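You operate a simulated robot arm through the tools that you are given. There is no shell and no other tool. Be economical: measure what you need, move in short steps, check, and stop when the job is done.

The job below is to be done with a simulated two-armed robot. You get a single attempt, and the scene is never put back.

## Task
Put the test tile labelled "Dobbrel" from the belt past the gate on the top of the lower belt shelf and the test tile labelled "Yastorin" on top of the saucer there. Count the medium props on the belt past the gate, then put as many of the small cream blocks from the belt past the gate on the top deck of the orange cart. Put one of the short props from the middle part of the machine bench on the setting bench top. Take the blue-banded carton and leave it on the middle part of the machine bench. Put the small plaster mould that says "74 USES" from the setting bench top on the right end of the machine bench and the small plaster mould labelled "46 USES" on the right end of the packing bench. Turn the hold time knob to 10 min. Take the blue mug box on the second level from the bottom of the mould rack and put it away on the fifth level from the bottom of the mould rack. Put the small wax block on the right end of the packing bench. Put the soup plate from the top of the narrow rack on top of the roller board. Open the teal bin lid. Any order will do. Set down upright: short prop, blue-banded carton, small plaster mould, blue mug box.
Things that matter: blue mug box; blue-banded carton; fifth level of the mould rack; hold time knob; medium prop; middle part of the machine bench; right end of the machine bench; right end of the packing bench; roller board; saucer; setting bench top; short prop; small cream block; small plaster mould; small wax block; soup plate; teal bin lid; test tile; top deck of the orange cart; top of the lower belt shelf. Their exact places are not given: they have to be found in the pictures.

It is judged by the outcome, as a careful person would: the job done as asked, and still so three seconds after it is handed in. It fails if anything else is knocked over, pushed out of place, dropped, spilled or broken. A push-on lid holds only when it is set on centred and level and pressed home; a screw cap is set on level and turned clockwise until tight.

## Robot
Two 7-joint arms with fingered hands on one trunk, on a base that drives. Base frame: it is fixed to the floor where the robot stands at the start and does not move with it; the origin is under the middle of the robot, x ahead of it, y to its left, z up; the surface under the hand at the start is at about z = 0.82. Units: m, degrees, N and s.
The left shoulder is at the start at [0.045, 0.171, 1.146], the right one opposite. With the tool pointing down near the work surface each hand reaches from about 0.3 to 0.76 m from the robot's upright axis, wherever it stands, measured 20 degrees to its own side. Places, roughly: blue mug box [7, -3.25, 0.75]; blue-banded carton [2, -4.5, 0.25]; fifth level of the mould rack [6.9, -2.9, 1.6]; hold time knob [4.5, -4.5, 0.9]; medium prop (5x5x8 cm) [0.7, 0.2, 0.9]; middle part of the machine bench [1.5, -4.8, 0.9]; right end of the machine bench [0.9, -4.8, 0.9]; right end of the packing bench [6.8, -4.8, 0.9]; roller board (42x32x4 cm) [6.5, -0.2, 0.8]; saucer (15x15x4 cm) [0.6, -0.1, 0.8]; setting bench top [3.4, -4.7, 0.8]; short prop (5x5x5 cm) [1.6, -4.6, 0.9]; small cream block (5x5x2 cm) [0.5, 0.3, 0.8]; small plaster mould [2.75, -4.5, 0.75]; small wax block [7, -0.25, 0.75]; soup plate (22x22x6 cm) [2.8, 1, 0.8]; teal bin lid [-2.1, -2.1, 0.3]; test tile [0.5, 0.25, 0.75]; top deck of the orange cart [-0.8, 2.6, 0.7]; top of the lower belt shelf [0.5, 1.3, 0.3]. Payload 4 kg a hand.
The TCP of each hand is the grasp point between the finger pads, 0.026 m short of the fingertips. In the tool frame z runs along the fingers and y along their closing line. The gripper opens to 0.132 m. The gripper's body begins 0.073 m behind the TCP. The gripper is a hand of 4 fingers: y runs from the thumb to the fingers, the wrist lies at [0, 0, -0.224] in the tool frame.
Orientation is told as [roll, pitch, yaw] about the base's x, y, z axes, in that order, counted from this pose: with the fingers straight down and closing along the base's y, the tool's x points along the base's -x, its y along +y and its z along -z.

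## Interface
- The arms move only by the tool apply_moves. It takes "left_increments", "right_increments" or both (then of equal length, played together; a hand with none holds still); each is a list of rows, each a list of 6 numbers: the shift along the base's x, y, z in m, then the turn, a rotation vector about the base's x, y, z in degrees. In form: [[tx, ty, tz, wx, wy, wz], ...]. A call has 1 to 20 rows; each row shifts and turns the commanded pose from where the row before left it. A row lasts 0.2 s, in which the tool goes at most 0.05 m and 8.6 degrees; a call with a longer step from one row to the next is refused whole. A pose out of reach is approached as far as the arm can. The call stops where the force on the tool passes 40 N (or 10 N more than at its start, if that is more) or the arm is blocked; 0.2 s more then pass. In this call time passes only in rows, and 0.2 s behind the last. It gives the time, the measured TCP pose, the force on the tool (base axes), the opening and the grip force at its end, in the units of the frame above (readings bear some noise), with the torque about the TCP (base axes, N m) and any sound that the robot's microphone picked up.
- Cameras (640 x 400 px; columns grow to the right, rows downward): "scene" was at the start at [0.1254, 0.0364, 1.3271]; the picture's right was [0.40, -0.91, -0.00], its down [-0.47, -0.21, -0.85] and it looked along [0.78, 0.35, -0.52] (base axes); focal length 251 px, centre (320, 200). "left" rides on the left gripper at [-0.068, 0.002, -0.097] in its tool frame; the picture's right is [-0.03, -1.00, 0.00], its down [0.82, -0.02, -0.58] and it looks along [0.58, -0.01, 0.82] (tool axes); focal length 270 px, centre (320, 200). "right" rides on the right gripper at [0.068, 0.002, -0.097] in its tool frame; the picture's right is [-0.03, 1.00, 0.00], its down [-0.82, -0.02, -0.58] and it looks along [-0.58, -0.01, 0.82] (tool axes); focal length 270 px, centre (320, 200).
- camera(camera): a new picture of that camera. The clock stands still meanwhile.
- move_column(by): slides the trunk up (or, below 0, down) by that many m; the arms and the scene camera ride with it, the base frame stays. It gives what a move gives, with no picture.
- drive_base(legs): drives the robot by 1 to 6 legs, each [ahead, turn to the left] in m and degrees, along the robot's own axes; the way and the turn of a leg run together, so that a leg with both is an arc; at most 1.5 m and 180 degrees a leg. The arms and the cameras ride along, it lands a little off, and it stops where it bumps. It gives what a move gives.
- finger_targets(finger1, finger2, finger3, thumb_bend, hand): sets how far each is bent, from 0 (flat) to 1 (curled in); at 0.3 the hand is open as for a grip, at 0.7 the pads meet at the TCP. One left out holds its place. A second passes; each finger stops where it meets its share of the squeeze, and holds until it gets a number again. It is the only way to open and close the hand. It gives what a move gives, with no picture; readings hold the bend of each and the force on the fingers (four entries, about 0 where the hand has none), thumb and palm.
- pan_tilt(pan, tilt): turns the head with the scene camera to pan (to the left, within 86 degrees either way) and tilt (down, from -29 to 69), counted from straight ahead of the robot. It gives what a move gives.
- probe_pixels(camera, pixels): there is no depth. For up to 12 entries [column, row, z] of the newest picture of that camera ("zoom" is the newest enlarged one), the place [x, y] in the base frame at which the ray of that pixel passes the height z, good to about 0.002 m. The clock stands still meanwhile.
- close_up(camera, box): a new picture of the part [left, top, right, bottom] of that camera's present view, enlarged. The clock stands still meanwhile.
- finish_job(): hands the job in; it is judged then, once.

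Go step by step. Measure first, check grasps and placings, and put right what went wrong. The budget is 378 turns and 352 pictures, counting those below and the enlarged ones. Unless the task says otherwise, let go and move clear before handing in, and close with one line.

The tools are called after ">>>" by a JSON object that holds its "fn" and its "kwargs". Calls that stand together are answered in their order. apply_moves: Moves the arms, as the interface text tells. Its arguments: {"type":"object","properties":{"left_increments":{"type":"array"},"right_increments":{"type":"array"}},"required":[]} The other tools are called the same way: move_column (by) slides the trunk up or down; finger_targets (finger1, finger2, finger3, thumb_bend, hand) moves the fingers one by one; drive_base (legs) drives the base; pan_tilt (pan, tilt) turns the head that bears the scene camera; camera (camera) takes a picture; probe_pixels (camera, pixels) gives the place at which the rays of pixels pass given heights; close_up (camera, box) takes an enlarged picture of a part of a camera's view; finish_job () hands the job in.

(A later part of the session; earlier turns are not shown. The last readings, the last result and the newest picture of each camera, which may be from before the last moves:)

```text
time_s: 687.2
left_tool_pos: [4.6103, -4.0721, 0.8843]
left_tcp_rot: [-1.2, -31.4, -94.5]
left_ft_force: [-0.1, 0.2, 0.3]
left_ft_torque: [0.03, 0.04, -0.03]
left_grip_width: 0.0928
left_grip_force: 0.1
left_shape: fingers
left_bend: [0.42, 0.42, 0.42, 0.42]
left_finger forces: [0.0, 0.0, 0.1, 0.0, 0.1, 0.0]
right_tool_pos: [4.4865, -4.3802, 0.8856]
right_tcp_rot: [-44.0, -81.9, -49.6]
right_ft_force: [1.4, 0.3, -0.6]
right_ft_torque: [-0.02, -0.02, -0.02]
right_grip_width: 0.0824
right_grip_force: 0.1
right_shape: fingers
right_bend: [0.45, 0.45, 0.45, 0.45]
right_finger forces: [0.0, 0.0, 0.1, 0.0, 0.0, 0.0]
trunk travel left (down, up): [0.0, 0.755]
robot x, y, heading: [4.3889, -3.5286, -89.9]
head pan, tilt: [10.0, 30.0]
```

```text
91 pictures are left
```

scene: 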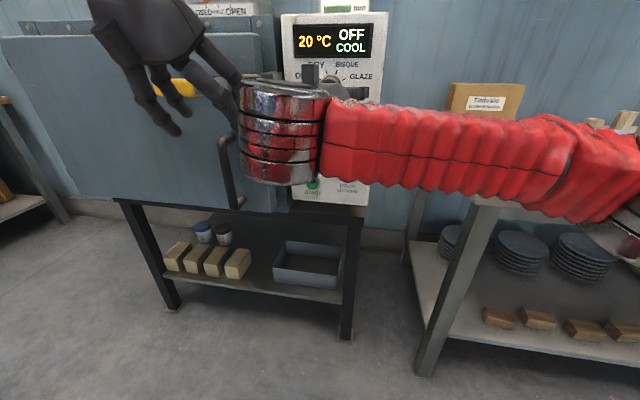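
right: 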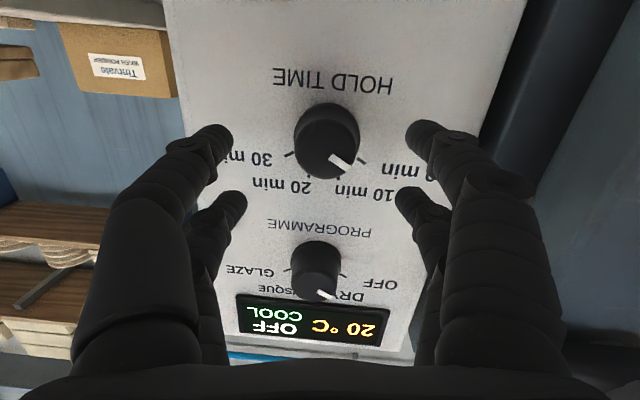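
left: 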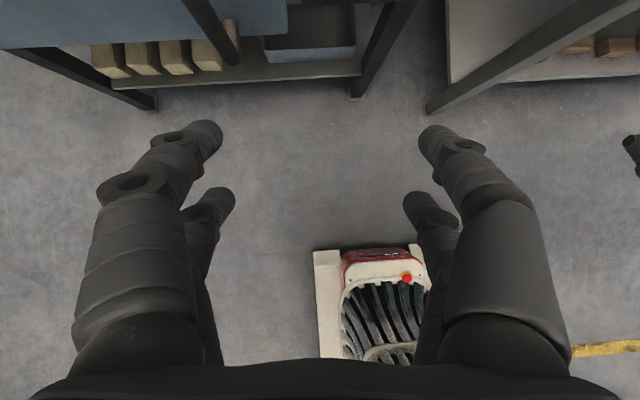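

Now reachable. Pre-rotate 16° counter-clockwise, adjust alignment, and advance onto the knob.

>>> {"fn": "apply_moves", "kwargs": {"right_increments": [[0, 0, -0.002, 0, 8, 0], [0, 0, -0.002, 0, 8, 0]]}}

>>> {"fn": "camera", "kwargs": {"camera": "right"}}

```text
time_s: 687.9
left_tool_pos: [4.6102, -4.0703, 0.8838]
left_tcp_rot: [-1.1, -31.4, -94.5]
left_ft_force: [-0.1, -0.7, 0.0]
left_ft_torque: [-0.01, -0.01, -0.03]
left_grip_width: 0.0931
left_grip_force: 0.0
left_shape: fingers
left_bend: [0.42, 0.42, 0.42, 0.42]
left_finger forces: [0.1, 0.0, 0.0, 0.0, 0.0, 0.0]
right_tool_pos: [4.4873, -4.3804, 0.8817]
right_tcp_rot: [-78.0, -67.9, -16.5]
right_ft_force: [-0.2, -0.4, -0.1]
right_ft_torque: [0.0, 0.01, -0.03]
right_grip_width: 0.0821
right_grip_force: 0.1
right_shape: fingers
right_bend: [0.45, 0.45, 0.45, 0.45]
right_finger forces: [0.1, 0.0, 0.0, 0.0, 0.0, 0.0]
trunk travel left (down, up): [0.0, 0.755]
robot x, y, heading: [4.388, -3.5284, -89.8]
head pan, tilt: [10.0, 30.0]
```

```text
90 pictures are left
```

right: 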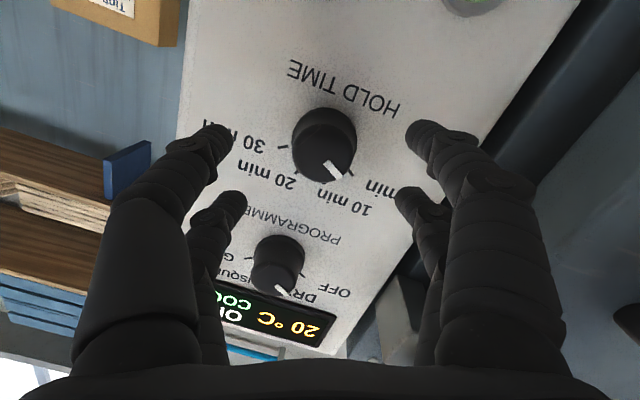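

>>> {"fn": "apply_moves", "kwargs": {"right_increments": [[0.001, -0.02, 0, 0, 0, 0], [0.001, -0.02, 0, 0, 0, 0], [0, -0.019, 0, 0, 0, 0]]}}

>>> {"fn": "finger_targets", "kwargs": {"hand": "right", "finger1": 0.74, "finger2": 0.74, "finger3": 0.74, "thumb_bend": 0.74}}

>>> {"fn": "camera", "kwargs": {"camera": "right"}}

```text
time_s: 688.6
left_tool_pos: [4.6107, -4.0701, 0.8841]
left_tcp_rot: [-1.3, -31.5, -94.5]
left_ft_force: [-0.5, -0.5, 1.3]
left_ft_torque: [0.02, 0.02, -0.04]
left_grip_width: 0.0929
left_grip_force: 0.0
left_shape: fingers
left_bend: [0.42, 0.42, 0.42, 0.42]
left_finger forces: [0.0, 0.0, 0.0, 0.0, 0.1, 0.1]
right_tool_pos: [4.4914, -4.4379, 0.8809]
right_tcp_rot: [-78.0, -67.9, -16.4]
right_ft_force: [-1.3, 6.3, -2.0]
right_ft_torque: [0.12, 0.09, 0.3]
right_grip_width: 0.0826
right_grip_force: 3.5
right_shape: fingers
right_bend: [0.45, 0.46, 0.45, 0.45]
right_finger forces: [0.0, 6.4, 0.1, 0.1, 0.0, 0.1]
trunk travel left (down, up): [0.0, 0.755]
robot x, y, heading: [4.3904, -3.5307, -90.0]
head pan, tilt: [10.0, 30.0]
```

```text
time_s: 689.6
left_tool_pos: [4.6086, -4.0707, 0.8831]
left_tcp_rot: [-1.2, -31.4, -94.7]
left_ft_force: [-0.4, 0.8, -0.5]
left_ft_torque: [-0.01, -0.01, -0.04]
left_grip_width: 0.0932
left_grip_force: 0.0
left_shape: fingers
left_bend: [0.42, 0.42, 0.42, 0.42]
left_finger forces: [0.0, 0.1, 0.0, 0.0, 0.0, 0.0]
right_tool_pos: [4.4893, -4.4391, 0.8809]
right_tcp_rot: [-77.9, -67.9, -16.6]
right_ft_force: [-4.8, -3.1, 2.5]
right_ft_torque: [-0.1, 0.02, 0.0]
right_grip_width: 0.0102
right_grip_force: 15.8
right_shape: fingers
right_bend: [0.71, 0.61, 0.59, 0.68]
right_finger forces: [5.6, 9.1, 8.3, 0.1, 8.5, 0.0]
trunk travel left (down, up): [0.0, 0.755]
robot x, y, heading: [4.3886, -3.5301, -90.0]
head pan, tilt: [10.0, 30.0]
```

```text
89 pictures are left
```

right: 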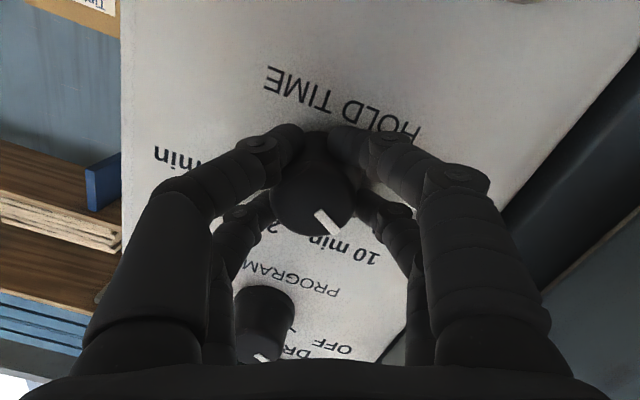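

Gripped evenly (16 N). Rotate clockwise 40°.

>>> {"fn": "apply_moves", "kwargs": {"right_increments": [[0, 0, 0, 0, -6, 0], [0, 0, 0, 0, -6, 0], [0, 0, 0, 0, -6, 0], [0, 0, 0, 0, -6, 0], [0, 0, 0, 0, -6, 0]]}}

>>> {"fn": "camera", "kwargs": {"camera": "right"}}

```text
time_s: 690.9
left_tool_pos: [4.6097, -4.0706, 0.8836]
left_tcp_rot: [-1.1, -31.4, -94.5]
left_ft_force: [-0.1, 0.4, 0.1]
left_ft_torque: [0.01, -0.02, -0.02]
left_grip_width: 0.0931
left_grip_force: 0.0
left_shape: fingers
left_bend: [0.42, 0.42, 0.42, 0.42]
left_finger forces: [0.0, 0.0, 0.0, 0.0, 0.0, 0.0]
right_tool_pos: [4.4898, -4.4388, 0.8824]
right_tcp_rot: [52.4, -79.4, -145.2]
right_ft_force: [-1.5, -3.8, 2.9]
right_ft_torque: [-0.18, 0.05, -0.04]
right_grip_width: 0.0091
right_grip_force: 16.1
right_shape: fingers
right_bend: [0.71, 0.61, 0.59, 0.68]
right_finger forces: [5.6, 10.6, 7.3, 0.1, 7.8, 0.0]
trunk travel left (down, up): [0.0, 0.755]
robot x, y, heading: [4.3854, -3.526, -90.0]
head pan, tilt: [10.0, 30.0]
```

```text
88 pictures are left
```

right: 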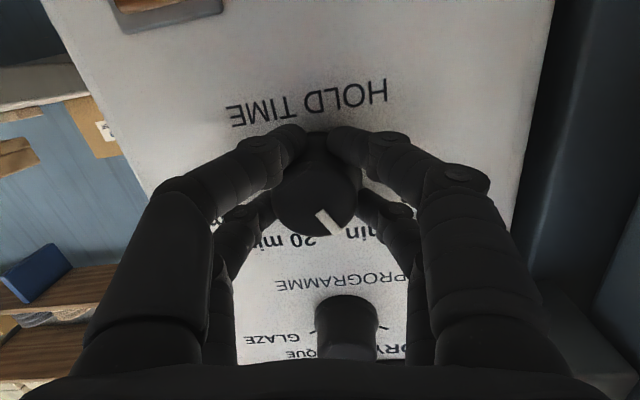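

The knob followed: pointer is now ~23° left of up, 10 min being ~20°. Turn 3° more, then release and check.

>>> {"fn": "apply_moves", "kwargs": {"right_increments": [[0, 0, 0, 0, -3, 0]]}}

>>> {"fn": "finger_targets", "kwargs": {"hand": "right", "finger1": 0.45, "finger2": 0.45, "finger3": 0.45, "thumb_bend": 0.45}}

>>> {"fn": "drive_base", "kwargs": {"legs": [[-0.2, 0]]}}

>>> {"fn": "camera", "kwargs": {"camera": "right"}}

>>> {"fn": "pan_tilt", "kwargs": {"pan": 5, "tilt": 10}}

>>> {"fn": "camera", "kwargs": {"camera": "scene"}}

```text
time_s: 691.2
left_tool_pos: [4.6098, -4.0697, 0.8844]
left_tcp_rot: [-1.2, -31.4, -94.6]
left_ft_force: [0.1, 0.0, -0.2]
left_ft_torque: [0.0, -0.01, 0.02]
left_grip_width: 0.0932
left_grip_force: 0.0
left_shape: fingers
left_bend: [0.42, 0.42, 0.42, 0.42]
left_finger forces: [0.1, 0.0, 0.1, 0.0, 0.0, 0.0]
right_tool_pos: [4.4896, -4.44, 0.8823]
right_tcp_rot: [59.5, -76.8, -152.3]
right_ft_force: [-1.1, -4.1, 4.7]
right_ft_torque: [-0.24, 0.04, 0.02]
right_grip_width: 0.0091
right_grip_force: 15.2
right_shape: fingers
right_bend: [0.71, 0.61, 0.59, 0.69]
right_finger forces: [5.7, 10.9, 7.3, 0.2, 7.4, 0.1]
trunk travel left (down, up): [0.0, 0.755]
robot x, y, heading: [4.3855, -3.5316, -89.9]
head pan, tilt: [10.0, 30.0]
```

```text
time_s: 692.2
left_tool_pos: [4.6106, -4.0699, 0.885]
left_tcp_rot: [-1.1, -31.4, -94.5]
left_ft_force: [-0.7, -0.3, -0.2]
left_ft_torque: [-0.02, 0.01, -0.01]
left_grip_width: 0.0934
left_grip_force: 0.0
left_shape: fingers
left_bend: [0.42, 0.42, 0.42, 0.42]
left_finger forces: [0.1, 0.0, 0.0, 0.1, 0.0, 0.1]
right_tool_pos: [4.4893, -4.4394, 0.8827]
right_tcp_rot: [59.5, -76.8, -152.1]
right_ft_force: [-0.4, 13.1, -5.2]
right_ft_torque: [-0.24, 0.11, 0.45]
right_grip_width: 0.0826
right_grip_force: 6.6
right_shape: fingers
right_bend: [0.45, 0.51, 0.45, 0.45]
right_finger forces: [0.0, 14.0, 0.1, 0.0, 0.0, 0.0]
trunk travel left (down, up): [0.0, 0.755]
robot x, y, heading: [4.3887, -3.5283, -90.1]
head pan, tilt: [10.0, 30.0]
```

```text
time_s: 693.9
left_tool_pos: [4.6111, -3.8646, 0.8844]
left_tcp_rot: [-1.2, -31.4, -94.6]
left_ft_force: [0.9, 0.5, 0.2]
left_ft_torque: [-0.01, -0.01, -0.03]
left_grip_width: 0.0931
left_grip_force: 0.0
left_shape: fingers
left_bend: [0.42, 0.42, 0.42, 0.42]
left_finger forces: [0.1, 0.0, 0.0, 0.0, 0.0, 0.0]
right_tool_pos: [4.4905, -4.2351, 0.8829]
right_tcp_rot: [59.4, -76.8, -152.0]
right_ft_force: [0.6, 0.0, -0.2]
right_ft_torque: [-0.03, 0.02, 0.01]
right_grip_width: 0.0825
right_grip_force: 0.2
right_shape: fingers
right_bend: [0.45, 0.45, 0.45, 0.45]
right_finger forces: [0.0, 0.0, 0.1, 0.0, 0.0, 0.0]
trunk travel left (down, up): [0.0, 0.755]
robot x, y, heading: [4.3857, -3.3241, -89.9]
head pan, tilt: [10.0, 30.0]
```

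```text
87 pictures are left
```

right: 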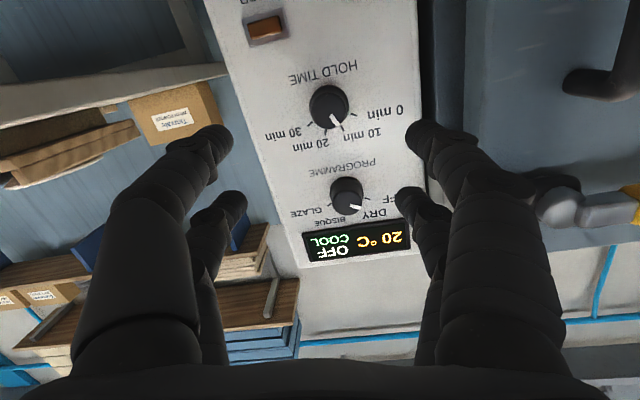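

```text
time_s: 694.7
left_tool_pos: [4.6106, -3.8646, 0.884]
left_tcp_rot: [-1.2, -31.4, -94.6]
left_ft_force: [-0.3, 0.2, 0.4]
left_ft_torque: [-0.02, -0.04, 0.02]
left_grip_width: 0.0929
left_grip_force: 0.0
left_shape: fingers
left_bend: [0.42, 0.42, 0.42, 0.42]
left_finger forces: [0.0, 0.1, 0.1, 0.0, 0.0, 0.0]
right_tool_pos: [4.4901, -4.2346, 0.8838]
right_tcp_rot: [59.5, -76.9, -152.1]
right_ft_force: [0.4, -0.2, -0.7]
right_ft_torque: [-0.01, -0.04, -0.02]
right_grip_width: 0.0825
right_grip_force: 0.1
right_shape: fingers
right_bend: [0.45, 0.45, 0.45, 0.45]
right_finger forces: [0.1, 0.1, 0.0, 0.1, 0.0, 0.0]
trunk travel left (down, up): [0.0, 0.755]
robot x, y, heading: [4.3879, -3.3242, -90.1]
head pan, tilt: [5.0, 10.0]
```

```text
86 pictures are left
```

scene: 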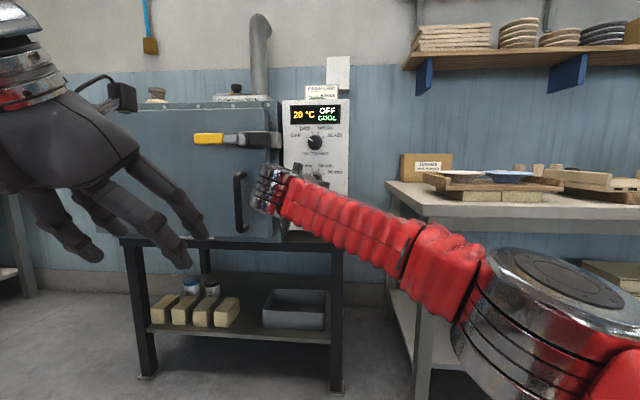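

>>> {"fn": "close_up", "kwargs": {"camera": "right", "box": [240, 50, 420, 200]}}

```text
2.67 times, centred on (330, 125) of right
```

zoom: 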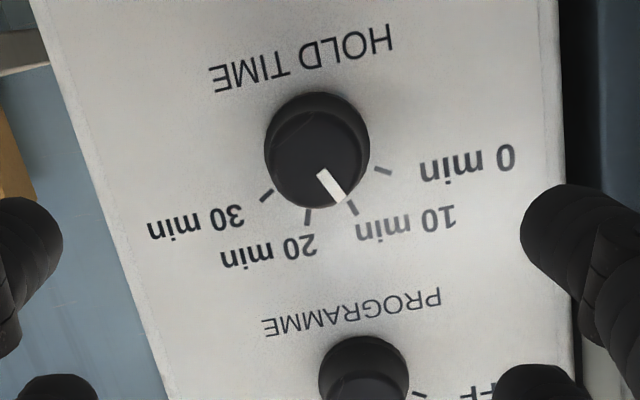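

The pointer sits exactly on 10 min. Raise the trunk and turn right toward the north for the soup plate.

>>> {"fn": "move_column", "kwargs": {"by": 0.375}}

>>> {"fn": "apply_moves", "kwargs": {"right_increments": [[0, 0.04, 0, 0, 7, 0], [0, 0.045, 0, 0, 7, 0], [0, 0.045, 0, 7, 0, 0], [0, 0.04, 0, 7, 0, 0], [0, 0.03, 0, 7, 0, 0], [0, 0, 0, 7, 0, 0], [0, 0, 0, 7, 0, 0]]}}

>>> {"fn": "drive_base", "kwargs": {"legs": [[0, -22], [0, -13]]}}

>>> {"fn": "drive_base", "kwargs": {"legs": [[0, -22], [0, -13]]}}

>>> {"fn": "drive_base", "kwargs": {"legs": [[0, -22], [0, -13]]}}

>>> {"fn": "drive_base", "kwargs": {"legs": [[0, -22], [0, -13]]}}

>>> {"fn": "pan_tilt", "kwargs": {"pan": -20, "tilt": 15}}

>>> {"fn": "camera", "kwargs": {"camera": "scene"}}

```text
time_s: 698.3
left_tool_pos: [4.6102, -3.8657, 1.2587]
left_tcp_rot: [-1.2, -31.5, -94.5]
left_ft_force: [-0.8, -0.2, 0.2]
left_ft_torque: [-0.02, 0.03, 0.02]
left_grip_width: 0.0931
left_grip_force: 0.0
left_shape: fingers
left_bend: [0.42, 0.42, 0.42, 0.42]
left_finger forces: [0.1, 0.0, 0.0, 0.0, 0.1, 0.0]
right_tool_pos: [4.4338, -4.0976, 1.5148]
right_tcp_rot: [129.6, -71.9, 135.9]
right_ft_force: [1.0, -0.4, 0.0]
right_ft_torque: [0.03, -0.03, 0.03]
right_grip_width: 0.0827
right_grip_force: 0.0
right_shape: fingers
right_bend: [0.45, 0.45, 0.45, 0.45]
right_finger forces: [0.1, 0.0, 0.0, 0.0, 0.0, 0.1]
trunk travel left (down, up): [-0.375, 0.38]
robot x, y, heading: [4.3844, -3.3272, -89.8]
head pan, tilt: [5.0, 10.0]
```

```text
time_s: 699.9
left_tool_pos: [4.6121, -3.8645, 1.2611]
left_tcp_rot: [-1.3, -31.6, -94.4]
left_ft_force: [-0.2, 0.3, -0.3]
left_ft_torque: [-0.01, 0.0, 0.02]
left_grip_width: 0.0931
left_grip_force: 0.0
left_shape: fingers
left_bend: [0.42, 0.42, 0.42, 0.42]
left_finger forces: [0.0, 0.0, 0.0, 0.0, 0.0, 0.0]
right_tool_pos: [4.4924, -3.8775, 1.5072]
right_tcp_rot: [-4.0, -66.8, -84.6]
right_ft_force: [0.2, 0.1, 0.7]
right_ft_torque: [0.0, 0.01, -0.02]
right_grip_width: 0.0829
right_grip_force: 0.1
right_shape: fingers
right_bend: [0.45, 0.45, 0.45, 0.45]
right_finger forces: [0.0, 0.1, 0.1, 0.1, 0.1, 0.0]
trunk travel left (down, up): [-0.375, 0.38]
robot x, y, heading: [4.3873, -3.3254, -90.0]
head pan, tilt: [5.0, 10.0]
```

```text
time_s: 702.8
left_tool_pos: [4.2587, -3.892, 1.2627]
left_tcp_rot: [-0.9, -31.6, -129.4]
left_ft_force: [-0.2, -0.1, -0.1]
left_ft_torque: [-0.03, -0.04, 0.04]
left_grip_width: 0.0932
left_grip_force: 0.1
left_shape: fingers
left_bend: [0.42, 0.42, 0.42, 0.42]
left_finger forces: [0.0, 0.1, 0.0, 0.1, 0.0, 0.1]
right_tool_pos: [4.1525, -3.8346, 1.5085]
right_tcp_rot: [-3.7, -66.9, -119.6]
right_ft_force: [-1.1, 1.7, -0.2]
right_ft_torque: [0.0, -0.03, 0.09]
right_grip_width: 0.083
right_grip_force: 0.1
right_shape: fingers
right_bend: [0.45, 0.45, 0.45, 0.45]
right_finger forces: [0.0, 0.0, 0.0, 0.0, 0.0, 0.1]
trunk travel left (down, up): [-0.375, 0.38]
robot x, y, heading: [4.4197, -3.3437, -124.7]
head pan, tilt: [5.0, 10.0]
stopped in leg 2: the robot was blocked; the commanded pose is now the measured one
```

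```text
time_s: 705.4
left_tool_pos: [3.969, -3.7054, 1.2618]
left_tcp_rot: [-1.2, -31.4, -164.3]
left_ft_force: [0.3, 0.4, -0.4]
left_ft_torque: [0.01, -0.01, 0.01]
left_grip_width: 0.093
left_grip_force: 0.0
left_shape: fingers
left_bend: [0.42, 0.42, 0.42, 0.42]
left_finger forces: [0.0, 0.1, 0.0, 0.0, 0.0, 0.0]
right_tool_pos: [3.918, -3.5994, 1.5079]
right_tcp_rot: [-4.4, -67.0, -154.1]
right_ft_force: [-0.4, 0.3, 0.4]
right_ft_torque: [0.0, -0.02, -0.01]
right_grip_width: 0.0832
right_grip_force: 0.1
right_shape: fingers
right_bend: [0.45, 0.45, 0.45, 0.45]
right_finger forces: [0.0, 0.0, 0.1, 0.0, 0.0, 0.0]
trunk travel left (down, up): [-0.375, 0.38]
robot x, y, heading: [4.4303, -3.3778, -160.1]
head pan, tilt: [5.0, 10.0]
```

```text
time_s: 708.0
left_tool_pos: [3.8671, -3.3777, 1.2631]
left_tcp_rot: [-1.1, -31.5, 159.9]
left_ft_force: [-0.2, 0.6, -0.1]
left_ft_torque: [0.03, 0.0, 0.02]
left_grip_width: 0.0933
left_grip_force: 0.0
left_shape: fingers
left_bend: [0.42, 0.42, 0.42, 0.42]
left_finger forces: [0.0, 0.1, 0.1, 0.1, 0.0, 0.0]
right_tool_pos: [3.8888, -3.2607, 1.5081]
right_tcp_rot: [-4.3, -66.9, 170.2]
right_ft_force: [0.4, 0.1, -1.0]
right_ft_torque: [-0.01, 0.03, -0.02]
right_grip_width: 0.0832
right_grip_force: 0.0
right_shape: fingers
right_bend: [0.45, 0.45, 0.45, 0.45]
right_finger forces: [0.0, 0.0, 0.0, 0.1, 0.0, 0.0]
trunk travel left (down, up): [-0.375, 0.38]
robot x, y, heading: [4.4215, -3.4157, 164.1]
head pan, tilt: [5.0, 10.0]
```

```text
time_s: 710.6
left_tool_pos: [3.9868, -3.0699, 1.2642]
left_tcp_rot: [-1.2, -31.5, 125.2]
left_ft_force: [0.5, 1.1, 0.2]
left_ft_torque: [-0.01, 0.0, -0.03]
left_grip_width: 0.0932
left_grip_force: 0.0
left_shape: fingers
left_bend: [0.42, 0.42, 0.42, 0.42]
left_finger forces: [0.0, 0.0, 0.0, 0.1, 0.0, 0.0]
right_tool_pos: [4.0708, -2.9845, 1.5097]
right_tcp_rot: [-4.3, -66.9, 135.5]
right_ft_force: [-0.5, 0.2, -0.2]
right_ft_torque: [0.05, -0.02, -0.01]
right_grip_width: 0.0831
right_grip_force: 0.1
right_shape: fingers
right_bend: [0.45, 0.45, 0.45, 0.45]
right_finger forces: [0.0, 0.1, 0.1, 0.0, 0.0, 0.0]
trunk travel left (down, up): [-0.375, 0.38]
robot x, y, heading: [4.3937, -3.4367, 129.7]
head pan, tilt: [5.0, 10.0]
```

```text
time_s: 711.5
left_tool_pos: [3.9855, -3.0716, 1.2645]
left_tcp_rot: [-1.2, -31.5, 125.2]
left_ft_force: [-0.2, 0.4, 0.0]
left_ft_torque: [-0.01, -0.03, 0.0]
left_grip_width: 0.0934
left_grip_force: 0.1
left_shape: fingers
left_bend: [0.42, 0.42, 0.42, 0.42]
left_finger forces: [0.1, 0.0, 0.1, 0.0, 0.0, 0.0]
right_tool_pos: [4.0709, -2.986, 1.5114]
right_tcp_rot: [-4.5, -66.9, 135.6]
right_ft_force: [-0.6, 0.1, -0.5]
right_ft_torque: [0.0, -0.01, 0.01]
right_grip_width: 0.0829
right_grip_force: 0.2
right_shape: fingers
right_bend: [0.45, 0.45, 0.45, 0.45]
right_finger forces: [0.0, 0.1, 0.0, 0.0, 0.0, 0.0]
trunk travel left (down, up): [-0.375, 0.38]
robot x, y, heading: [4.3939, -3.4344, 129.5]
head pan, tilt: [-20.0, 15.0]
```

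```text
84 pictures are left
```

scene: 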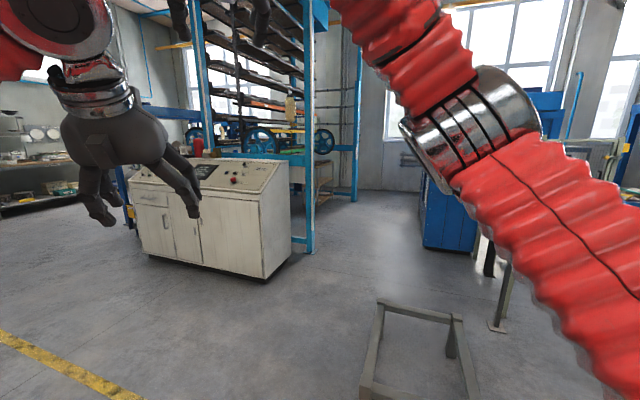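

The narrow wooden rack shows at (325,185), beyond the passage between cabinet and trestle. Drive through: turn −15°, forward 1.45.

>>> {"fn": "drive_base", "kwargs": {"legs": [[0, -15], [1.45, 0]]}}

>>> {"fn": "drive_base", "kwargs": {"legs": [[0, -22], [0, -12]]}}

>>> {"fn": "pan_tilt", "kwargs": {"pan": 15, "tilt": 20}}

>>> {"fn": "camera", "kwargs": {"camera": "scene"}}

```text
time_s: 716.5
left_tool_pos: [3.8248, -2.333, 1.2649]
left_tcp_rot: [-1.2, -31.5, 107.2]
left_ft_force: [-0.4, -0.4, 0.4]
left_ft_torque: [0.0, -0.01, -0.04]
left_grip_width: 0.0931
left_grip_force: 0.0
left_shape: fingers
left_bend: [0.42, 0.42, 0.42, 0.42]
left_finger forces: [0.1, 0.0, 0.0, 0.1, 0.0, 0.0]
right_tool_pos: [3.9299, -2.2768, 1.5121]
right_tcp_rot: [-4.5, -67.2, 117.6]
right_ft_force: [-0.3, 0.0, 0.5]
right_ft_torque: [-0.02, 0.01, 0.0]
right_grip_width: 0.0829
right_grip_force: 0.1
right_shape: fingers
right_bend: [0.45, 0.45, 0.45, 0.45]
right_finger forces: [0.0, 0.0, 0.0, 0.1, 0.1, 0.1]
trunk travel left (down, up): [-0.375, 0.38]
robot x, y, heading: [4.0923, -2.8047, 110.6]
head pan, tilt: [-20.0, 15.0]
stopped in leg 2: the robot was blocked; the commanded pose is now the measured one
```

```text
time_s: 719.0
left_tool_pos: [4.1366, -2.265, 1.2621]
left_tcp_rot: [-1.1, -31.4, 73.0]
left_ft_force: [-0.8, -0.2, 0.3]
left_ft_torque: [0.0, 0.02, -0.03]
left_grip_width: 0.0935
left_grip_force: 0.1
left_shape: fingers
left_bend: [0.42, 0.42, 0.42, 0.42]
left_finger forces: [0.0, 0.0, 0.0, 0.1, 0.1, 0.1]
right_tool_pos: [4.2545, -2.2764, 1.5109]
right_tcp_rot: [-4.3, -66.9, 83.1]
right_ft_force: [-0.1, 0.7, -0.6]
right_ft_torque: [-0.02, 0.01, 0.0]
right_grip_width: 0.0829
right_grip_force: 0.1
right_shape: fingers
right_bend: [0.45, 0.45, 0.45, 0.45]
right_finger forces: [0.0, 0.1, 0.0, 0.0, 0.0, 0.0]
trunk travel left (down, up): [-0.375, 0.38]
robot x, y, heading: [4.0627, -2.8033, 76.6]
head pan, tilt: [-20.0, 15.0]
```

```text
time_s: 720.1
left_tool_pos: [4.1372, -2.2659, 1.2646]
left_tcp_rot: [-0.9, -31.5, 72.9]
left_ft_force: [-0.1, 0.1, 0.2]
left_ft_torque: [0.01, 0.06, 0.04]
left_grip_width: 0.0933
left_grip_force: 0.1
left_shape: fingers
left_bend: [0.42, 0.42, 0.42, 0.42]
left_finger forces: [0.0, 0.0, 0.1, 0.0, 0.0, 0.1]
right_tool_pos: [4.2572, -2.2792, 1.5112]
right_tcp_rot: [-3.9, -67.2, 82.9]
right_ft_force: [-0.2, -0.3, 0.0]
right_ft_torque: [0.0, 0.02, 0.0]
right_grip_width: 0.083
right_grip_force: 0.1
right_shape: fingers
right_bend: [0.45, 0.45, 0.45, 0.45]
right_finger forces: [0.1, 0.0, 0.0, 0.1, 0.1, 0.1]
trunk travel left (down, up): [-0.375, 0.38]
robot x, y, heading: [4.0566, -2.8014, 76.5]
head pan, tilt: [15.0, 20.0]
```

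```text
83 pictures are left
```

scene: 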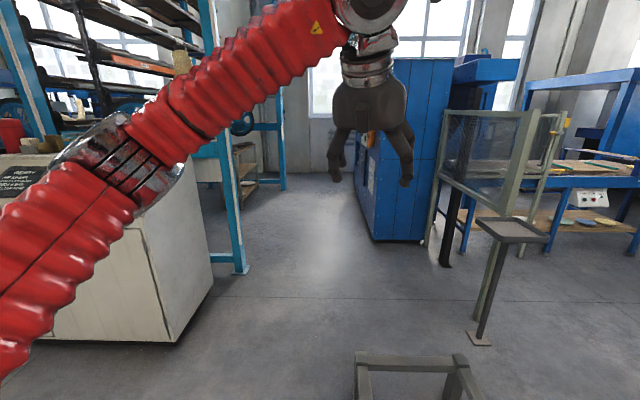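

The trestle stands just ahead; I must pass between it and the white cabinet (gap ~0.7 m). Raise the trunk so the elbows clear, back off, and steer left around it.

>>> {"fn": "move_column", "kwargs": {"by": 0.37}}

>>> {"fn": "drive_base", "kwargs": {"legs": [[-0.2, 0], [0, 22], [0, 13]]}}

>>> {"fn": "pan_tilt", "kwargs": {"pan": -10, "tilt": 45}}

>>> {"fn": "camera", "kwargs": {"camera": "scene"}}

```text
time_s: 723.6
left_tool_pos: [4.136, -2.2661, 1.6345]
left_tcp_rot: [-1.2, -31.5, 73.0]
left_ft_force: [0.2, -0.3, 0.2]
left_ft_torque: [0.0, -0.03, 0.0]
left_grip_width: 0.0932
left_grip_force: 0.0
left_shape: fingers
left_bend: [0.42, 0.42, 0.42, 0.42]
left_finger forces: [0.0, 0.1, 0.0, 0.0, 0.0, 0.1]
right_tool_pos: [4.2546, -2.2788, 1.8811]
right_tcp_rot: [-4.2, -67.1, 83.2]
right_ft_force: [0.0, 0.3, 0.0]
right_ft_torque: [0.01, -0.02, 0.02]
right_grip_width: 0.0832
right_grip_force: 0.0
right_shape: fingers
right_bend: [0.45, 0.45, 0.45, 0.45]
right_finger forces: [0.1, 0.0, 0.1, 0.0, 0.0, 0.0]
trunk travel left (down, up): [-0.745, 0.01]
robot x, y, heading: [4.0556, -2.799, 76.3]
head pan, tilt: [15.0, 20.0]
```

```text
time_s: 727.4
left_tool_pos: [3.7658, -2.5139, 1.6338]
left_tcp_rot: [-1.2, -31.4, 108.5]
left_ft_force: [-0.9, -1.1, -1.0]
left_ft_torque: [0.03, -0.01, -0.02]
left_grip_width: 0.0931
left_grip_force: 0.0
left_shape: fingers
left_bend: [0.42, 0.42, 0.42, 0.42]
left_finger forces: [0.0, 0.0, 0.0, 0.1, 0.1, 0.1]
right_tool_pos: [3.8694, -2.4561, 1.8825]
right_tcp_rot: [-4.3, -67.0, 118.8]
right_ft_force: [0.0, 0.5, -0.6]
right_ft_torque: [-0.02, -0.03, 0.0]
right_grip_width: 0.0829
right_grip_force: 0.1
right_shape: fingers
right_bend: [0.45, 0.45, 0.45, 0.45]
right_finger forces: [0.0, 0.0, 0.0, 0.0, 0.1, 0.1]
trunk travel left (down, up): [-0.745, 0.01]
robot x, y, heading: [4.0437, -2.9778, 111.7]
head pan, tilt: [15.0, 20.0]
```

```text
time_s: 728.3
left_tool_pos: [3.7653, -2.5134, 1.6365]
left_tcp_rot: [-1.2, -31.5, 108.6]
left_ft_force: [0.2, -0.2, -0.3]
left_ft_torque: [-0.01, 0.0, 0.0]
left_grip_width: 0.0931
left_grip_force: 0.1
left_shape: fingers
left_bend: [0.42, 0.42, 0.42, 0.42]
left_finger forces: [0.0, 0.0, 0.1, 0.0, 0.0, 0.0]
right_tool_pos: [3.8692, -2.4558, 1.8815]
right_tcp_rot: [-4.3, -67.1, 119.0]
right_ft_force: [0.2, -0.1, 0.1]
right_ft_torque: [-0.04, 0.02, 0.05]
right_grip_width: 0.0827
right_grip_force: 0.0
right_shape: fingers
right_bend: [0.45, 0.45, 0.45, 0.45]
right_finger forces: [0.0, 0.0, 0.0, 0.1, 0.0, 0.1]
trunk travel left (down, up): [-0.745, 0.01]
robot x, y, heading: [4.0407, -2.9834, 112.1]
head pan, tilt: [-10.0, 45.0]
```

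```text
82 pictures are left
```

scene: 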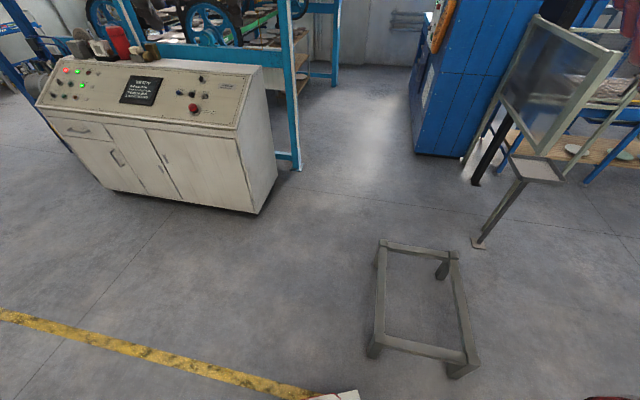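

>>> {"fn": "probe_pixels", "kwargs": {"camera": "scene", "pixels": [[372, 355, 0.0], [452, 376, 0.0], [378, 268, 0.05], [255, 213, 0.0], [272, 172, 0.0], [298, 168, 0.0], [416, 153, 0.0], [478, 245, 0.0], [335, 88, 0.0]]}}

```text
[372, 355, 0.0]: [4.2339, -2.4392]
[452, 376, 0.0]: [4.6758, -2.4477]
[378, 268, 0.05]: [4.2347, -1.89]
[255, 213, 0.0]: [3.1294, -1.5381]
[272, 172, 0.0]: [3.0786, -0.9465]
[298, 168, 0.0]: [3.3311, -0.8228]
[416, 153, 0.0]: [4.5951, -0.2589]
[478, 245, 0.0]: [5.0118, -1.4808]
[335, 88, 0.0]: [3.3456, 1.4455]
```

Trestle spans x 4.23–4.68; the gap to the cabinet (x 3.13) is 1.1 m. Drive 1.1 m, then turn right 36°.

>>> {"fn": "drive_base", "kwargs": {"legs": [[1.1, 0]]}}

>>> {"fn": "drive_base", "kwargs": {"legs": [[0, -22], [0, -14]]}}

>>> {"fn": "drive_base", "kwargs": {"legs": [[1.25, 0]]}}

>>> {"fn": "pan_tilt", "kwargs": {"pan": 40, "tilt": 30}}

>>> {"fn": "camera", "kwargs": {"camera": "scene"}}

```text
time_s: 734.0
left_tool_pos: [3.3469, -1.5101, 1.6336]
left_tcp_rot: [-1.2, -31.5, 109.1]
left_ft_force: [0.2, 0.4, 0.4]
left_ft_torque: [-0.02, -0.01, -0.01]
left_grip_width: 0.0933
left_grip_force: 0.1
left_shape: fingers
left_bend: [0.42, 0.42, 0.42, 0.42]
left_finger forces: [0.0, 0.0, 0.0, 0.0, 0.0, 0.1]
right_tool_pos: [3.4516, -1.452, 1.8816]
right_tcp_rot: [-4.3, -67.1, 119.3]
right_ft_force: [-0.5, -0.1, -0.3]
right_ft_torque: [0.03, -0.01, 0.01]
right_grip_width: 0.0831
right_grip_force: 0.0
right_shape: fingers
right_bend: [0.45, 0.45, 0.45, 0.45]
right_finger forces: [0.1, 0.0, 0.0, 0.0, 0.0, 0.0]
trunk travel left (down, up): [-0.745, 0.01]
robot x, y, heading: [3.6275, -1.9754, 112.2]
head pan, tilt: [-10.0, 45.0]
```

```text
time_s: 736.6
left_tool_pos: [3.6777, -1.4377, 1.6356]
left_tcp_rot: [-1.1, -31.5, 72.6]
left_ft_force: [0.1, 0.1, 0.2]
left_ft_torque: [0.02, -0.01, -0.01]
left_grip_width: 0.0933
left_grip_force: 0.0
left_shape: fingers
left_bend: [0.42, 0.42, 0.42, 0.42]
left_finger forces: [0.0, 0.1, 0.0, 0.0, 0.0, 0.0]
right_tool_pos: [3.797, -1.452, 1.8823]
right_tcp_rot: [-4.2, -67.1, 82.8]
right_ft_force: [0.1, 0.7, 0.4]
right_ft_torque: [-0.02, 0.0, 0.01]
right_grip_width: 0.083
right_grip_force: 0.1
right_shape: fingers
right_bend: [0.45, 0.45, 0.45, 0.45]
right_finger forces: [0.0, 0.1, 0.0, 0.0, 0.0, 0.0]
trunk travel left (down, up): [-0.745, 0.01]
robot x, y, heading: [3.5926, -1.9701, 76.1]
head pan, tilt: [-10.0, 45.0]
```

```text
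time_s: 743.2
left_tool_pos: [3.9927, -0.1879, 1.6361]
left_tcp_rot: [-1.0, -31.7, 72.3]
left_ft_force: [0.2, 0.4, -0.6]
left_ft_torque: [0.02, 0.0, -0.01]
left_grip_width: 0.0933
left_grip_force: 0.1
left_shape: fingers
left_bend: [0.42, 0.42, 0.42, 0.42]
left_finger forces: [0.0, 0.1, 0.0, 0.0, 0.0, 0.1]
right_tool_pos: [4.1108, -0.2032, 1.8835]
right_tcp_rot: [-4.4, -67.2, 82.6]
right_ft_force: [-0.1, 0.7, 0.3]
right_ft_torque: [0.0, 0.0, 0.02]
right_grip_width: 0.0829
right_grip_force: 0.0
right_shape: fingers
right_bend: [0.45, 0.45, 0.45, 0.45]
right_finger forces: [0.1, 0.0, 0.0, 0.1, 0.1, 0.0]
trunk travel left (down, up): [-0.745, 0.01]
robot x, y, heading: [3.9055, -0.7209, 75.8]
head pan, tilt: [-10.0, 45.0]
```

```text
time_s: 744.4
left_tool_pos: [3.9935, -0.1867, 1.6373]
left_tcp_rot: [-1.1, -31.5, 72.1]
left_ft_force: [0.2, 0.0, 0.5]
left_ft_torque: [0.0, 0.0, 0.0]
left_grip_width: 0.0932
left_grip_force: 0.0
left_shape: fingers
left_bend: [0.42, 0.42, 0.42, 0.42]
left_finger forces: [0.0, 0.1, 0.0, 0.0, 0.1, 0.1]
right_tool_pos: [4.1098, -0.2035, 1.8838]
right_tcp_rot: [-4.3, -67.0, 82.5]
right_ft_force: [0.0, -1.4, -0.1]
right_ft_torque: [0.01, 0.01, -0.02]
right_grip_width: 0.0829
right_grip_force: 0.0
right_shape: fingers
right_bend: [0.45, 0.45, 0.45, 0.45]
right_finger forces: [0.1, 0.0, 0.0, 0.0, 0.0, 0.0]
trunk travel left (down, up): [-0.745, 0.01]
robot x, y, heading: [3.9037, -0.7211, 76.1]
head pan, tilt: [40.0, 30.0]
```

```text
81 pictures are left
```

scene: 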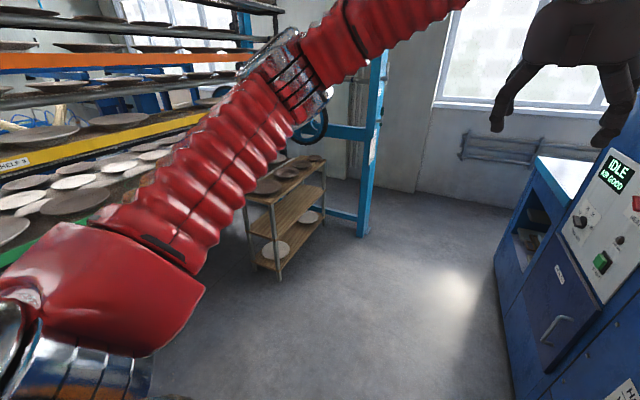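

>>> {"fn": "close_up", "kwargs": {"camera": "scene", "box": [220, 130, 350, 290]}}

>>> {"fn": "probe_pixels", "kwargs": {"camera": "scene", "pixels": [[274, 204, 0.78], [325, 162, 0.78], [248, 190, 0.78], [264, 186, 0.8], [284, 173, 0.8], [315, 158, 0.8], [278, 280, 0.0], [258, 262, 0.0], [322, 222, 0.0], [362, 236, 0.0]]}}

```text
2.50 times, centred on (285, 210) of scene
```

zoom: 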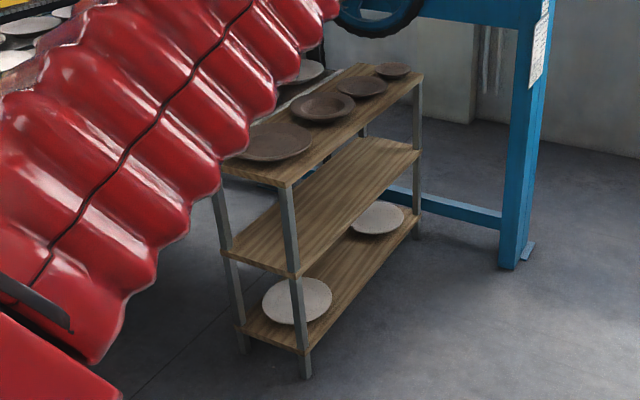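

```text
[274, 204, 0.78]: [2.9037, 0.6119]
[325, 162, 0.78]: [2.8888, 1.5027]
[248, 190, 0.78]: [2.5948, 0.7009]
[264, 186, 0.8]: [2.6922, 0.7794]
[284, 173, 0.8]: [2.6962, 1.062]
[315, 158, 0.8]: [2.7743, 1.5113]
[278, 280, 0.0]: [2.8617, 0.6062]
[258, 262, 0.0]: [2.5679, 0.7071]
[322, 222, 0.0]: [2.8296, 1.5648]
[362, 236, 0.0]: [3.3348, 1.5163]
```

The soup plate (zoom 322,107) is at about (2.70, 1.06) on the narrow rack's top (z≈0.78). Drive alongside it.

>>> {"fn": "drive_base", "kwargs": {"legs": [[0, 22], [1.5, 0]]}}

>>> {"fn": "drive_base", "kwargs": {"legs": [[0, 22], [0, 13]]}}

>>> {"fn": "drive_base", "kwargs": {"legs": [[0, 22], [0, 13]]}}

>>> {"fn": "drive_base", "kwargs": {"legs": [[0, 12]]}}

>>> {"fn": "pan_tilt", "kwargs": {"pan": -15, "tilt": 40}}

>>> {"fn": "camera", "kwargs": {"camera": "scene"}}

```text
time_s: 753.0
left_tool_pos: [3.5788, 1.2484, 1.6377]
left_tcp_rot: [-1.3, -31.6, 94.5]
left_ft_force: [-0.8, -0.1, -0.5]
left_ft_torque: [0.03, -0.02, -0.01]
left_grip_width: 0.093
left_grip_force: 0.0
left_shape: fingers
left_bend: [0.42, 0.42, 0.42, 0.42]
left_finger forces: [0.0, 0.1, 0.1, 0.0, 0.0, 0.0]
right_tool_pos: [3.6956, 1.2799, 1.8845]
right_tcp_rot: [-4.3, -67.2, 105.0]
right_ft_force: [-0.3, 0.0, 0.3]
right_ft_torque: [-0.03, 0.04, 0.04]
right_grip_width: 0.0829
right_grip_force: 0.1
right_shape: fingers
right_bend: [0.45, 0.45, 0.45, 0.45]
right_finger forces: [0.0, 0.0, 0.1, 0.0, 0.1, 0.0]
trunk travel left (down, up): [-0.745, 0.01]
robot x, y, heading: [3.7008, 0.7262, 98.1]
head pan, tilt: [40.0, 30.0]
```

```text
time_s: 755.6
left_tool_pos: [3.3018, 1.0851, 1.637]
left_tcp_rot: [-1.2, -31.5, 129.4]
left_ft_force: [0.4, -0.7, -1.4]
left_ft_torque: [-0.01, -0.01, 0.02]
left_grip_width: 0.093
left_grip_force: 0.0
left_shape: fingers
left_bend: [0.42, 0.42, 0.42, 0.42]
left_finger forces: [0.1, 0.0, 0.0, 0.0, 0.0, 0.0]
right_tool_pos: [3.3791, 1.1759, 1.8851]
right_tcp_rot: [-4.4, -67.1, 139.9]
right_ft_force: [-0.8, 0.2, -0.1]
right_ft_torque: [0.02, 0.01, 0.0]
right_grip_width: 0.0832
right_grip_force: 0.1
right_shape: fingers
right_bend: [0.45, 0.45, 0.45, 0.45]
right_finger forces: [0.0, 0.0, 0.0, 0.1, 0.0, 0.0]
trunk travel left (down, up): [-0.745, 0.01]
robot x, y, heading: [3.7232, 0.7468, 132.8]
head pan, tilt: [40.0, 30.0]
```

```text
time_s: 758.1
left_tool_pos: [3.1798, 0.7789, 1.6374]
left_tcp_rot: [-1.2, -31.6, 164.7]
left_ft_force: [-0.5, -0.1, -0.9]
left_ft_torque: [0.0, 0.02, -0.01]
left_grip_width: 0.093
left_grip_force: 0.0
left_shape: fingers
left_bend: [0.42, 0.42, 0.42, 0.42]
left_finger forces: [0.1, 0.0, 0.0, 0.0, 0.0, 0.0]
right_tool_pos: [3.1909, 0.8968, 1.8842]
right_tcp_rot: [-4.3, -67.2, 175.2]
right_ft_force: [-0.5, 0.2, -0.2]
right_ft_torque: [0.03, 0.01, 0.0]
right_grip_width: 0.0831
right_grip_force: 0.1
right_shape: fingers
right_bend: [0.45, 0.45, 0.45, 0.45]
right_finger forces: [0.0, 0.0, 0.0, 0.1, 0.1, 0.0]
trunk travel left (down, up): [-0.745, 0.01]
robot x, y, heading: [3.7281, 0.7832, 168.2]
head pan, tilt: [40.0, 30.0]
```

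```text
time_s: 759.4
left_tool_pos: [3.1921, 0.6618, 1.6387]
left_tcp_rot: [-1.3, -31.6, 176.7]
left_ft_force: [-0.1, 0.3, -0.3]
left_ft_torque: [0.02, 0.01, -0.04]
left_grip_width: 0.093
left_grip_force: 0.1
left_shape: fingers
left_bend: [0.42, 0.42, 0.42, 0.42]
left_finger forces: [0.0, 0.1, 0.0, 0.1, 0.0, 0.1]
right_tool_pos: [3.1794, 0.7797, 1.8856]
right_tcp_rot: [-4.6, -67.4, -172.6]
right_ft_force: [0.2, -0.2, -0.2]
right_ft_torque: [0.0, 0.01, -0.04]
right_grip_width: 0.0827
right_grip_force: 0.0
right_shape: fingers
right_bend: [0.45, 0.45, 0.45, 0.45]
right_finger forces: [0.0, 0.1, 0.1, 0.0, 0.0, 0.0]
trunk travel left (down, up): [-0.745, 0.01]
robot x, y, heading: [3.73, 0.7946, -179.7]
head pan, tilt: [40.0, 30.0]
```

```text
time_s: 760.6
left_tool_pos: [3.1922, 0.6641, 1.6384]
left_tcp_rot: [-1.1, -31.6, 176.7]
left_ft_force: [-0.6, 0.5, 0.7]
left_ft_torque: [0.04, -0.02, -0.04]
left_grip_width: 0.0931
left_grip_force: 0.0
left_shape: fingers
left_bend: [0.42, 0.42, 0.42, 0.42]
left_finger forces: [0.1, 0.1, 0.1, 0.0, 0.0, 0.0]
right_tool_pos: [3.1786, 0.782, 1.8864]
right_tcp_rot: [-4.5, -67.2, -172.8]
right_ft_force: [0.4, 0.2, 0.3]
right_ft_torque: [0.01, 0.01, 0.0]
right_grip_width: 0.0828
right_grip_force: 0.0
right_shape: fingers
right_bend: [0.45, 0.45, 0.45, 0.45]
right_finger forces: [0.0, 0.0, 0.1, 0.0, 0.1, 0.0]
trunk travel left (down, up): [-0.745, 0.01]
robot x, y, heading: [3.7276, 0.7969, -179.9]
head pan, tilt: [-15.0, 40.0]
```

```text
79 pictures are left
```

scene: 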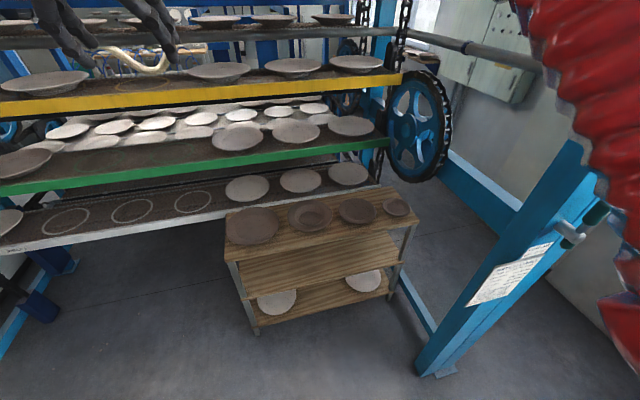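

>>> {"fn": "close_up", "kwargs": {"camera": "scene", "box": [210, 170, 430, 280]}}

>>> {"fn": "probe_pixels", "kwargs": {"camera": "scene", "pixels": [[288, 216, 0.83], [333, 213, 0.83], [310, 205, 0.83], [310, 230, 0.83], [225, 261, 0.78], [404, 228, 0.78], [228, 207, 0.78], [395, 190, 0.78]]}}

```text
2.91 times, centred on (320, 225) of scene
```

zoom: 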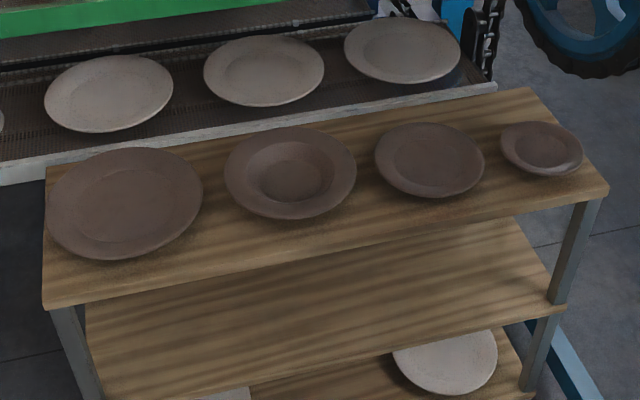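

```text
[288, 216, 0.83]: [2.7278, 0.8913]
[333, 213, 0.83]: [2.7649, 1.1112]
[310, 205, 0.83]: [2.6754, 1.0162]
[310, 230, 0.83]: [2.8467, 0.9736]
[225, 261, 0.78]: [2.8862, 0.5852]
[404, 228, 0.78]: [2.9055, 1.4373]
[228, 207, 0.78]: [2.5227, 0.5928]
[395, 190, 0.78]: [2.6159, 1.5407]
```

Soup plate centre ≈ (2.755, 1.0), rim ~23 cm at z≈0.83, with ~3 cm gaps to its neighbours. I'll lift it with both hands on the left and right rims. Lower the trunk and bring both hands vertical.

>>> {"fn": "move_column", "kwargs": {"by": -0.37}}

>>> {"fn": "apply_moves", "kwargs": {"left_increments": [[0, -0.01, -0.01, 0, -7, 0], [0, -0.01, -0.01, 0, -7, 0], [0, -0.01, -0.01, 0, -7, 0], [0, -0.01, -0.01, 0, -7, 0], [0, 0, -0.01, 0, -3, 3], [0, 0, -0.01, 0, 0, 0], [0, 0, -0.01, 0, 0, 0], [0, 0, -0.01, 0, 0, 0], [0, 0, -0.01, 0, 0, 0]], "right_increments": [[0.005, 0.035, -0.03, 0, -7.5, 0], [0.005, 0.035, -0.03, 0, -7.5, 0], [0.005, 0.035, -0.03, 0, -7.5, 0], [0.005, 0.035, -0.03, 0, -7.5, 0], [0.005, 0.035, -0.03, 0, -7.5, 0], [0.005, 0.035, -0.03, 0, -7.5, 0], [0.005, 0.035, -0.03, 0, -7.5, 0], [0, 0.035, -0.03, 0, -7.5, 0], [0, 0.035, -0.03, 0, -7, 0]]}}

>>> {"fn": "camera", "kwargs": {"camera": "scene"}}

```text
time_s: 764.2
left_tool_pos: [3.193, 0.6638, 1.2699]
left_tcp_rot: [-1.3, -31.6, 176.7]
left_ft_force: [0.1, -0.7, 0.0]
left_ft_torque: [0.01, 0.04, -0.03]
left_grip_width: 0.0932
left_grip_force: 0.0
left_shape: fingers
left_bend: [0.42, 0.42, 0.42, 0.42]
left_finger forces: [0.0, 0.0, 0.1, 0.0, 0.0, 0.1]
right_tool_pos: [3.18, 0.7837, 1.5176]
right_tcp_rot: [-4.3, -67.3, -172.9]
right_ft_force: [0.6, 0.4, 1.0]
right_ft_torque: [-0.04, -0.01, 0.0]
right_grip_width: 0.0832
right_grip_force: 0.0
right_shape: fingers
right_bend: [0.45, 0.45, 0.45, 0.45]
right_finger forces: [0.0, 0.0, 0.0, 0.0, 0.0, 0.0]
trunk travel left (down, up): [-0.375, 0.38]
robot x, y, heading: [3.7271, 0.7951, -179.9]
head pan, tilt: [-15.0, 40.0]
```

```text
time_s: 766.2
left_tool_pos: [3.1917, 0.625, 1.1779]
left_tcp_rot: [-2.8, -0.6, -179.8]
left_ft_force: [-0.6, 0.4, -0.4]
left_ft_torque: [-0.01, -0.01, -0.01]
left_grip_width: 0.0931
left_grip_force: 0.1
left_shape: fingers
left_bend: [0.42, 0.42, 0.42, 0.42]
left_finger forces: [0.0, 0.0, 0.1, 0.0, 0.0, 0.0]
right_tool_pos: [3.2145, 1.0994, 1.2439]
right_tcp_rot: [2.2, -0.4, -177.2]
right_ft_force: [0.0, 0.1, 0.5]
right_ft_torque: [-0.02, 0.0, 0.0]
right_grip_width: 0.0828
right_grip_force: 0.1
right_shape: fingers
right_bend: [0.45, 0.45, 0.45, 0.45]
right_finger forces: [0.1, 0.1, 0.1, 0.0, 0.0, 0.0]
trunk travel left (down, up): [-0.375, 0.38]
robot x, y, heading: [3.73, 0.7993, -179.8]
head pan, tilt: [-15.0, 40.0]
```

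```text
77 pictures are left
```

scene: 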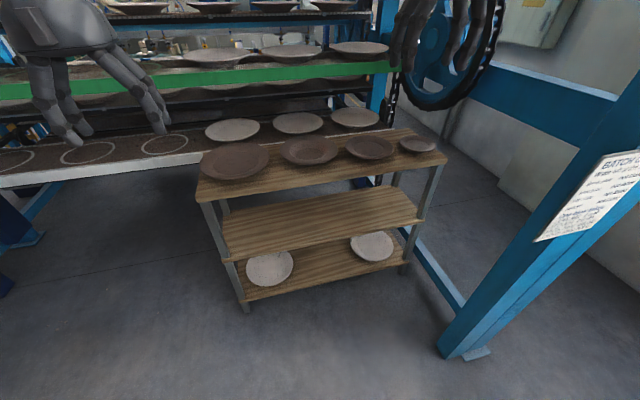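

>>> {"fn": "drive_base", "kwargs": {"legs": [[0.36, 0]]}}

>>> {"fn": "camera", "kwargs": {"camera": "right"}}

>>> {"fn": "camera", "kwargs": {"camera": "scene"}}

```text
time_s: 768.6
left_tool_pos: [2.8237, 0.6243, 1.177]
left_tcp_rot: [-2.8, -0.6, -180.0]
left_ft_force: [-1.1, 0.0, -0.8]
left_ft_torque: [0.02, -0.01, 0.02]
left_grip_width: 0.0931
left_grip_force: 0.1
left_shape: fingers
left_bend: [0.42, 0.42, 0.42, 0.42]
left_finger forces: [0.0, 0.0, 0.1, 0.1, 0.0, 0.0]
right_tool_pos: [2.8471, 1.0979, 1.2459]
right_tcp_rot: [2.2, -0.3, -177.4]
right_ft_force: [0.1, 0.2, -0.1]
right_ft_torque: [0.0, 0.0, 0.01]
right_grip_width: 0.0829
right_grip_force: 0.1
right_shape: fingers
right_bend: [0.45, 0.45, 0.45, 0.45]
right_finger forces: [0.0, 0.1, 0.0, 0.0, 0.1, 0.0]
trunk travel left (down, up): [-0.375, 0.38]
robot x, y, heading: [3.3632, 0.7958, -180.0]
head pan, tilt: [-15.0, 40.0]
```

```text
76 pictures are left
```

right: 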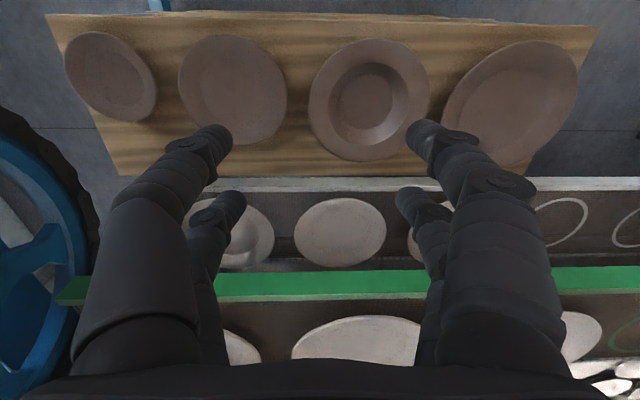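

```text
75 pictures are left
```

scene: 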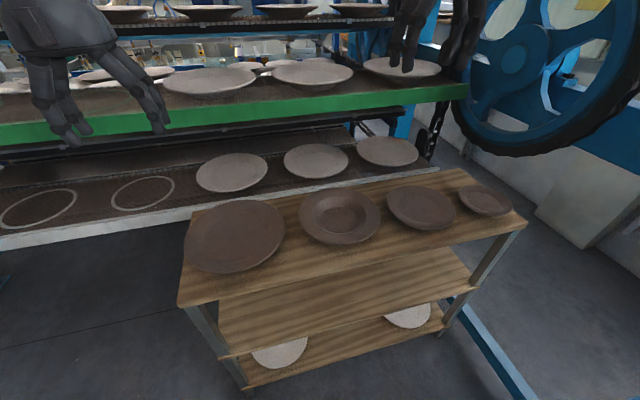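

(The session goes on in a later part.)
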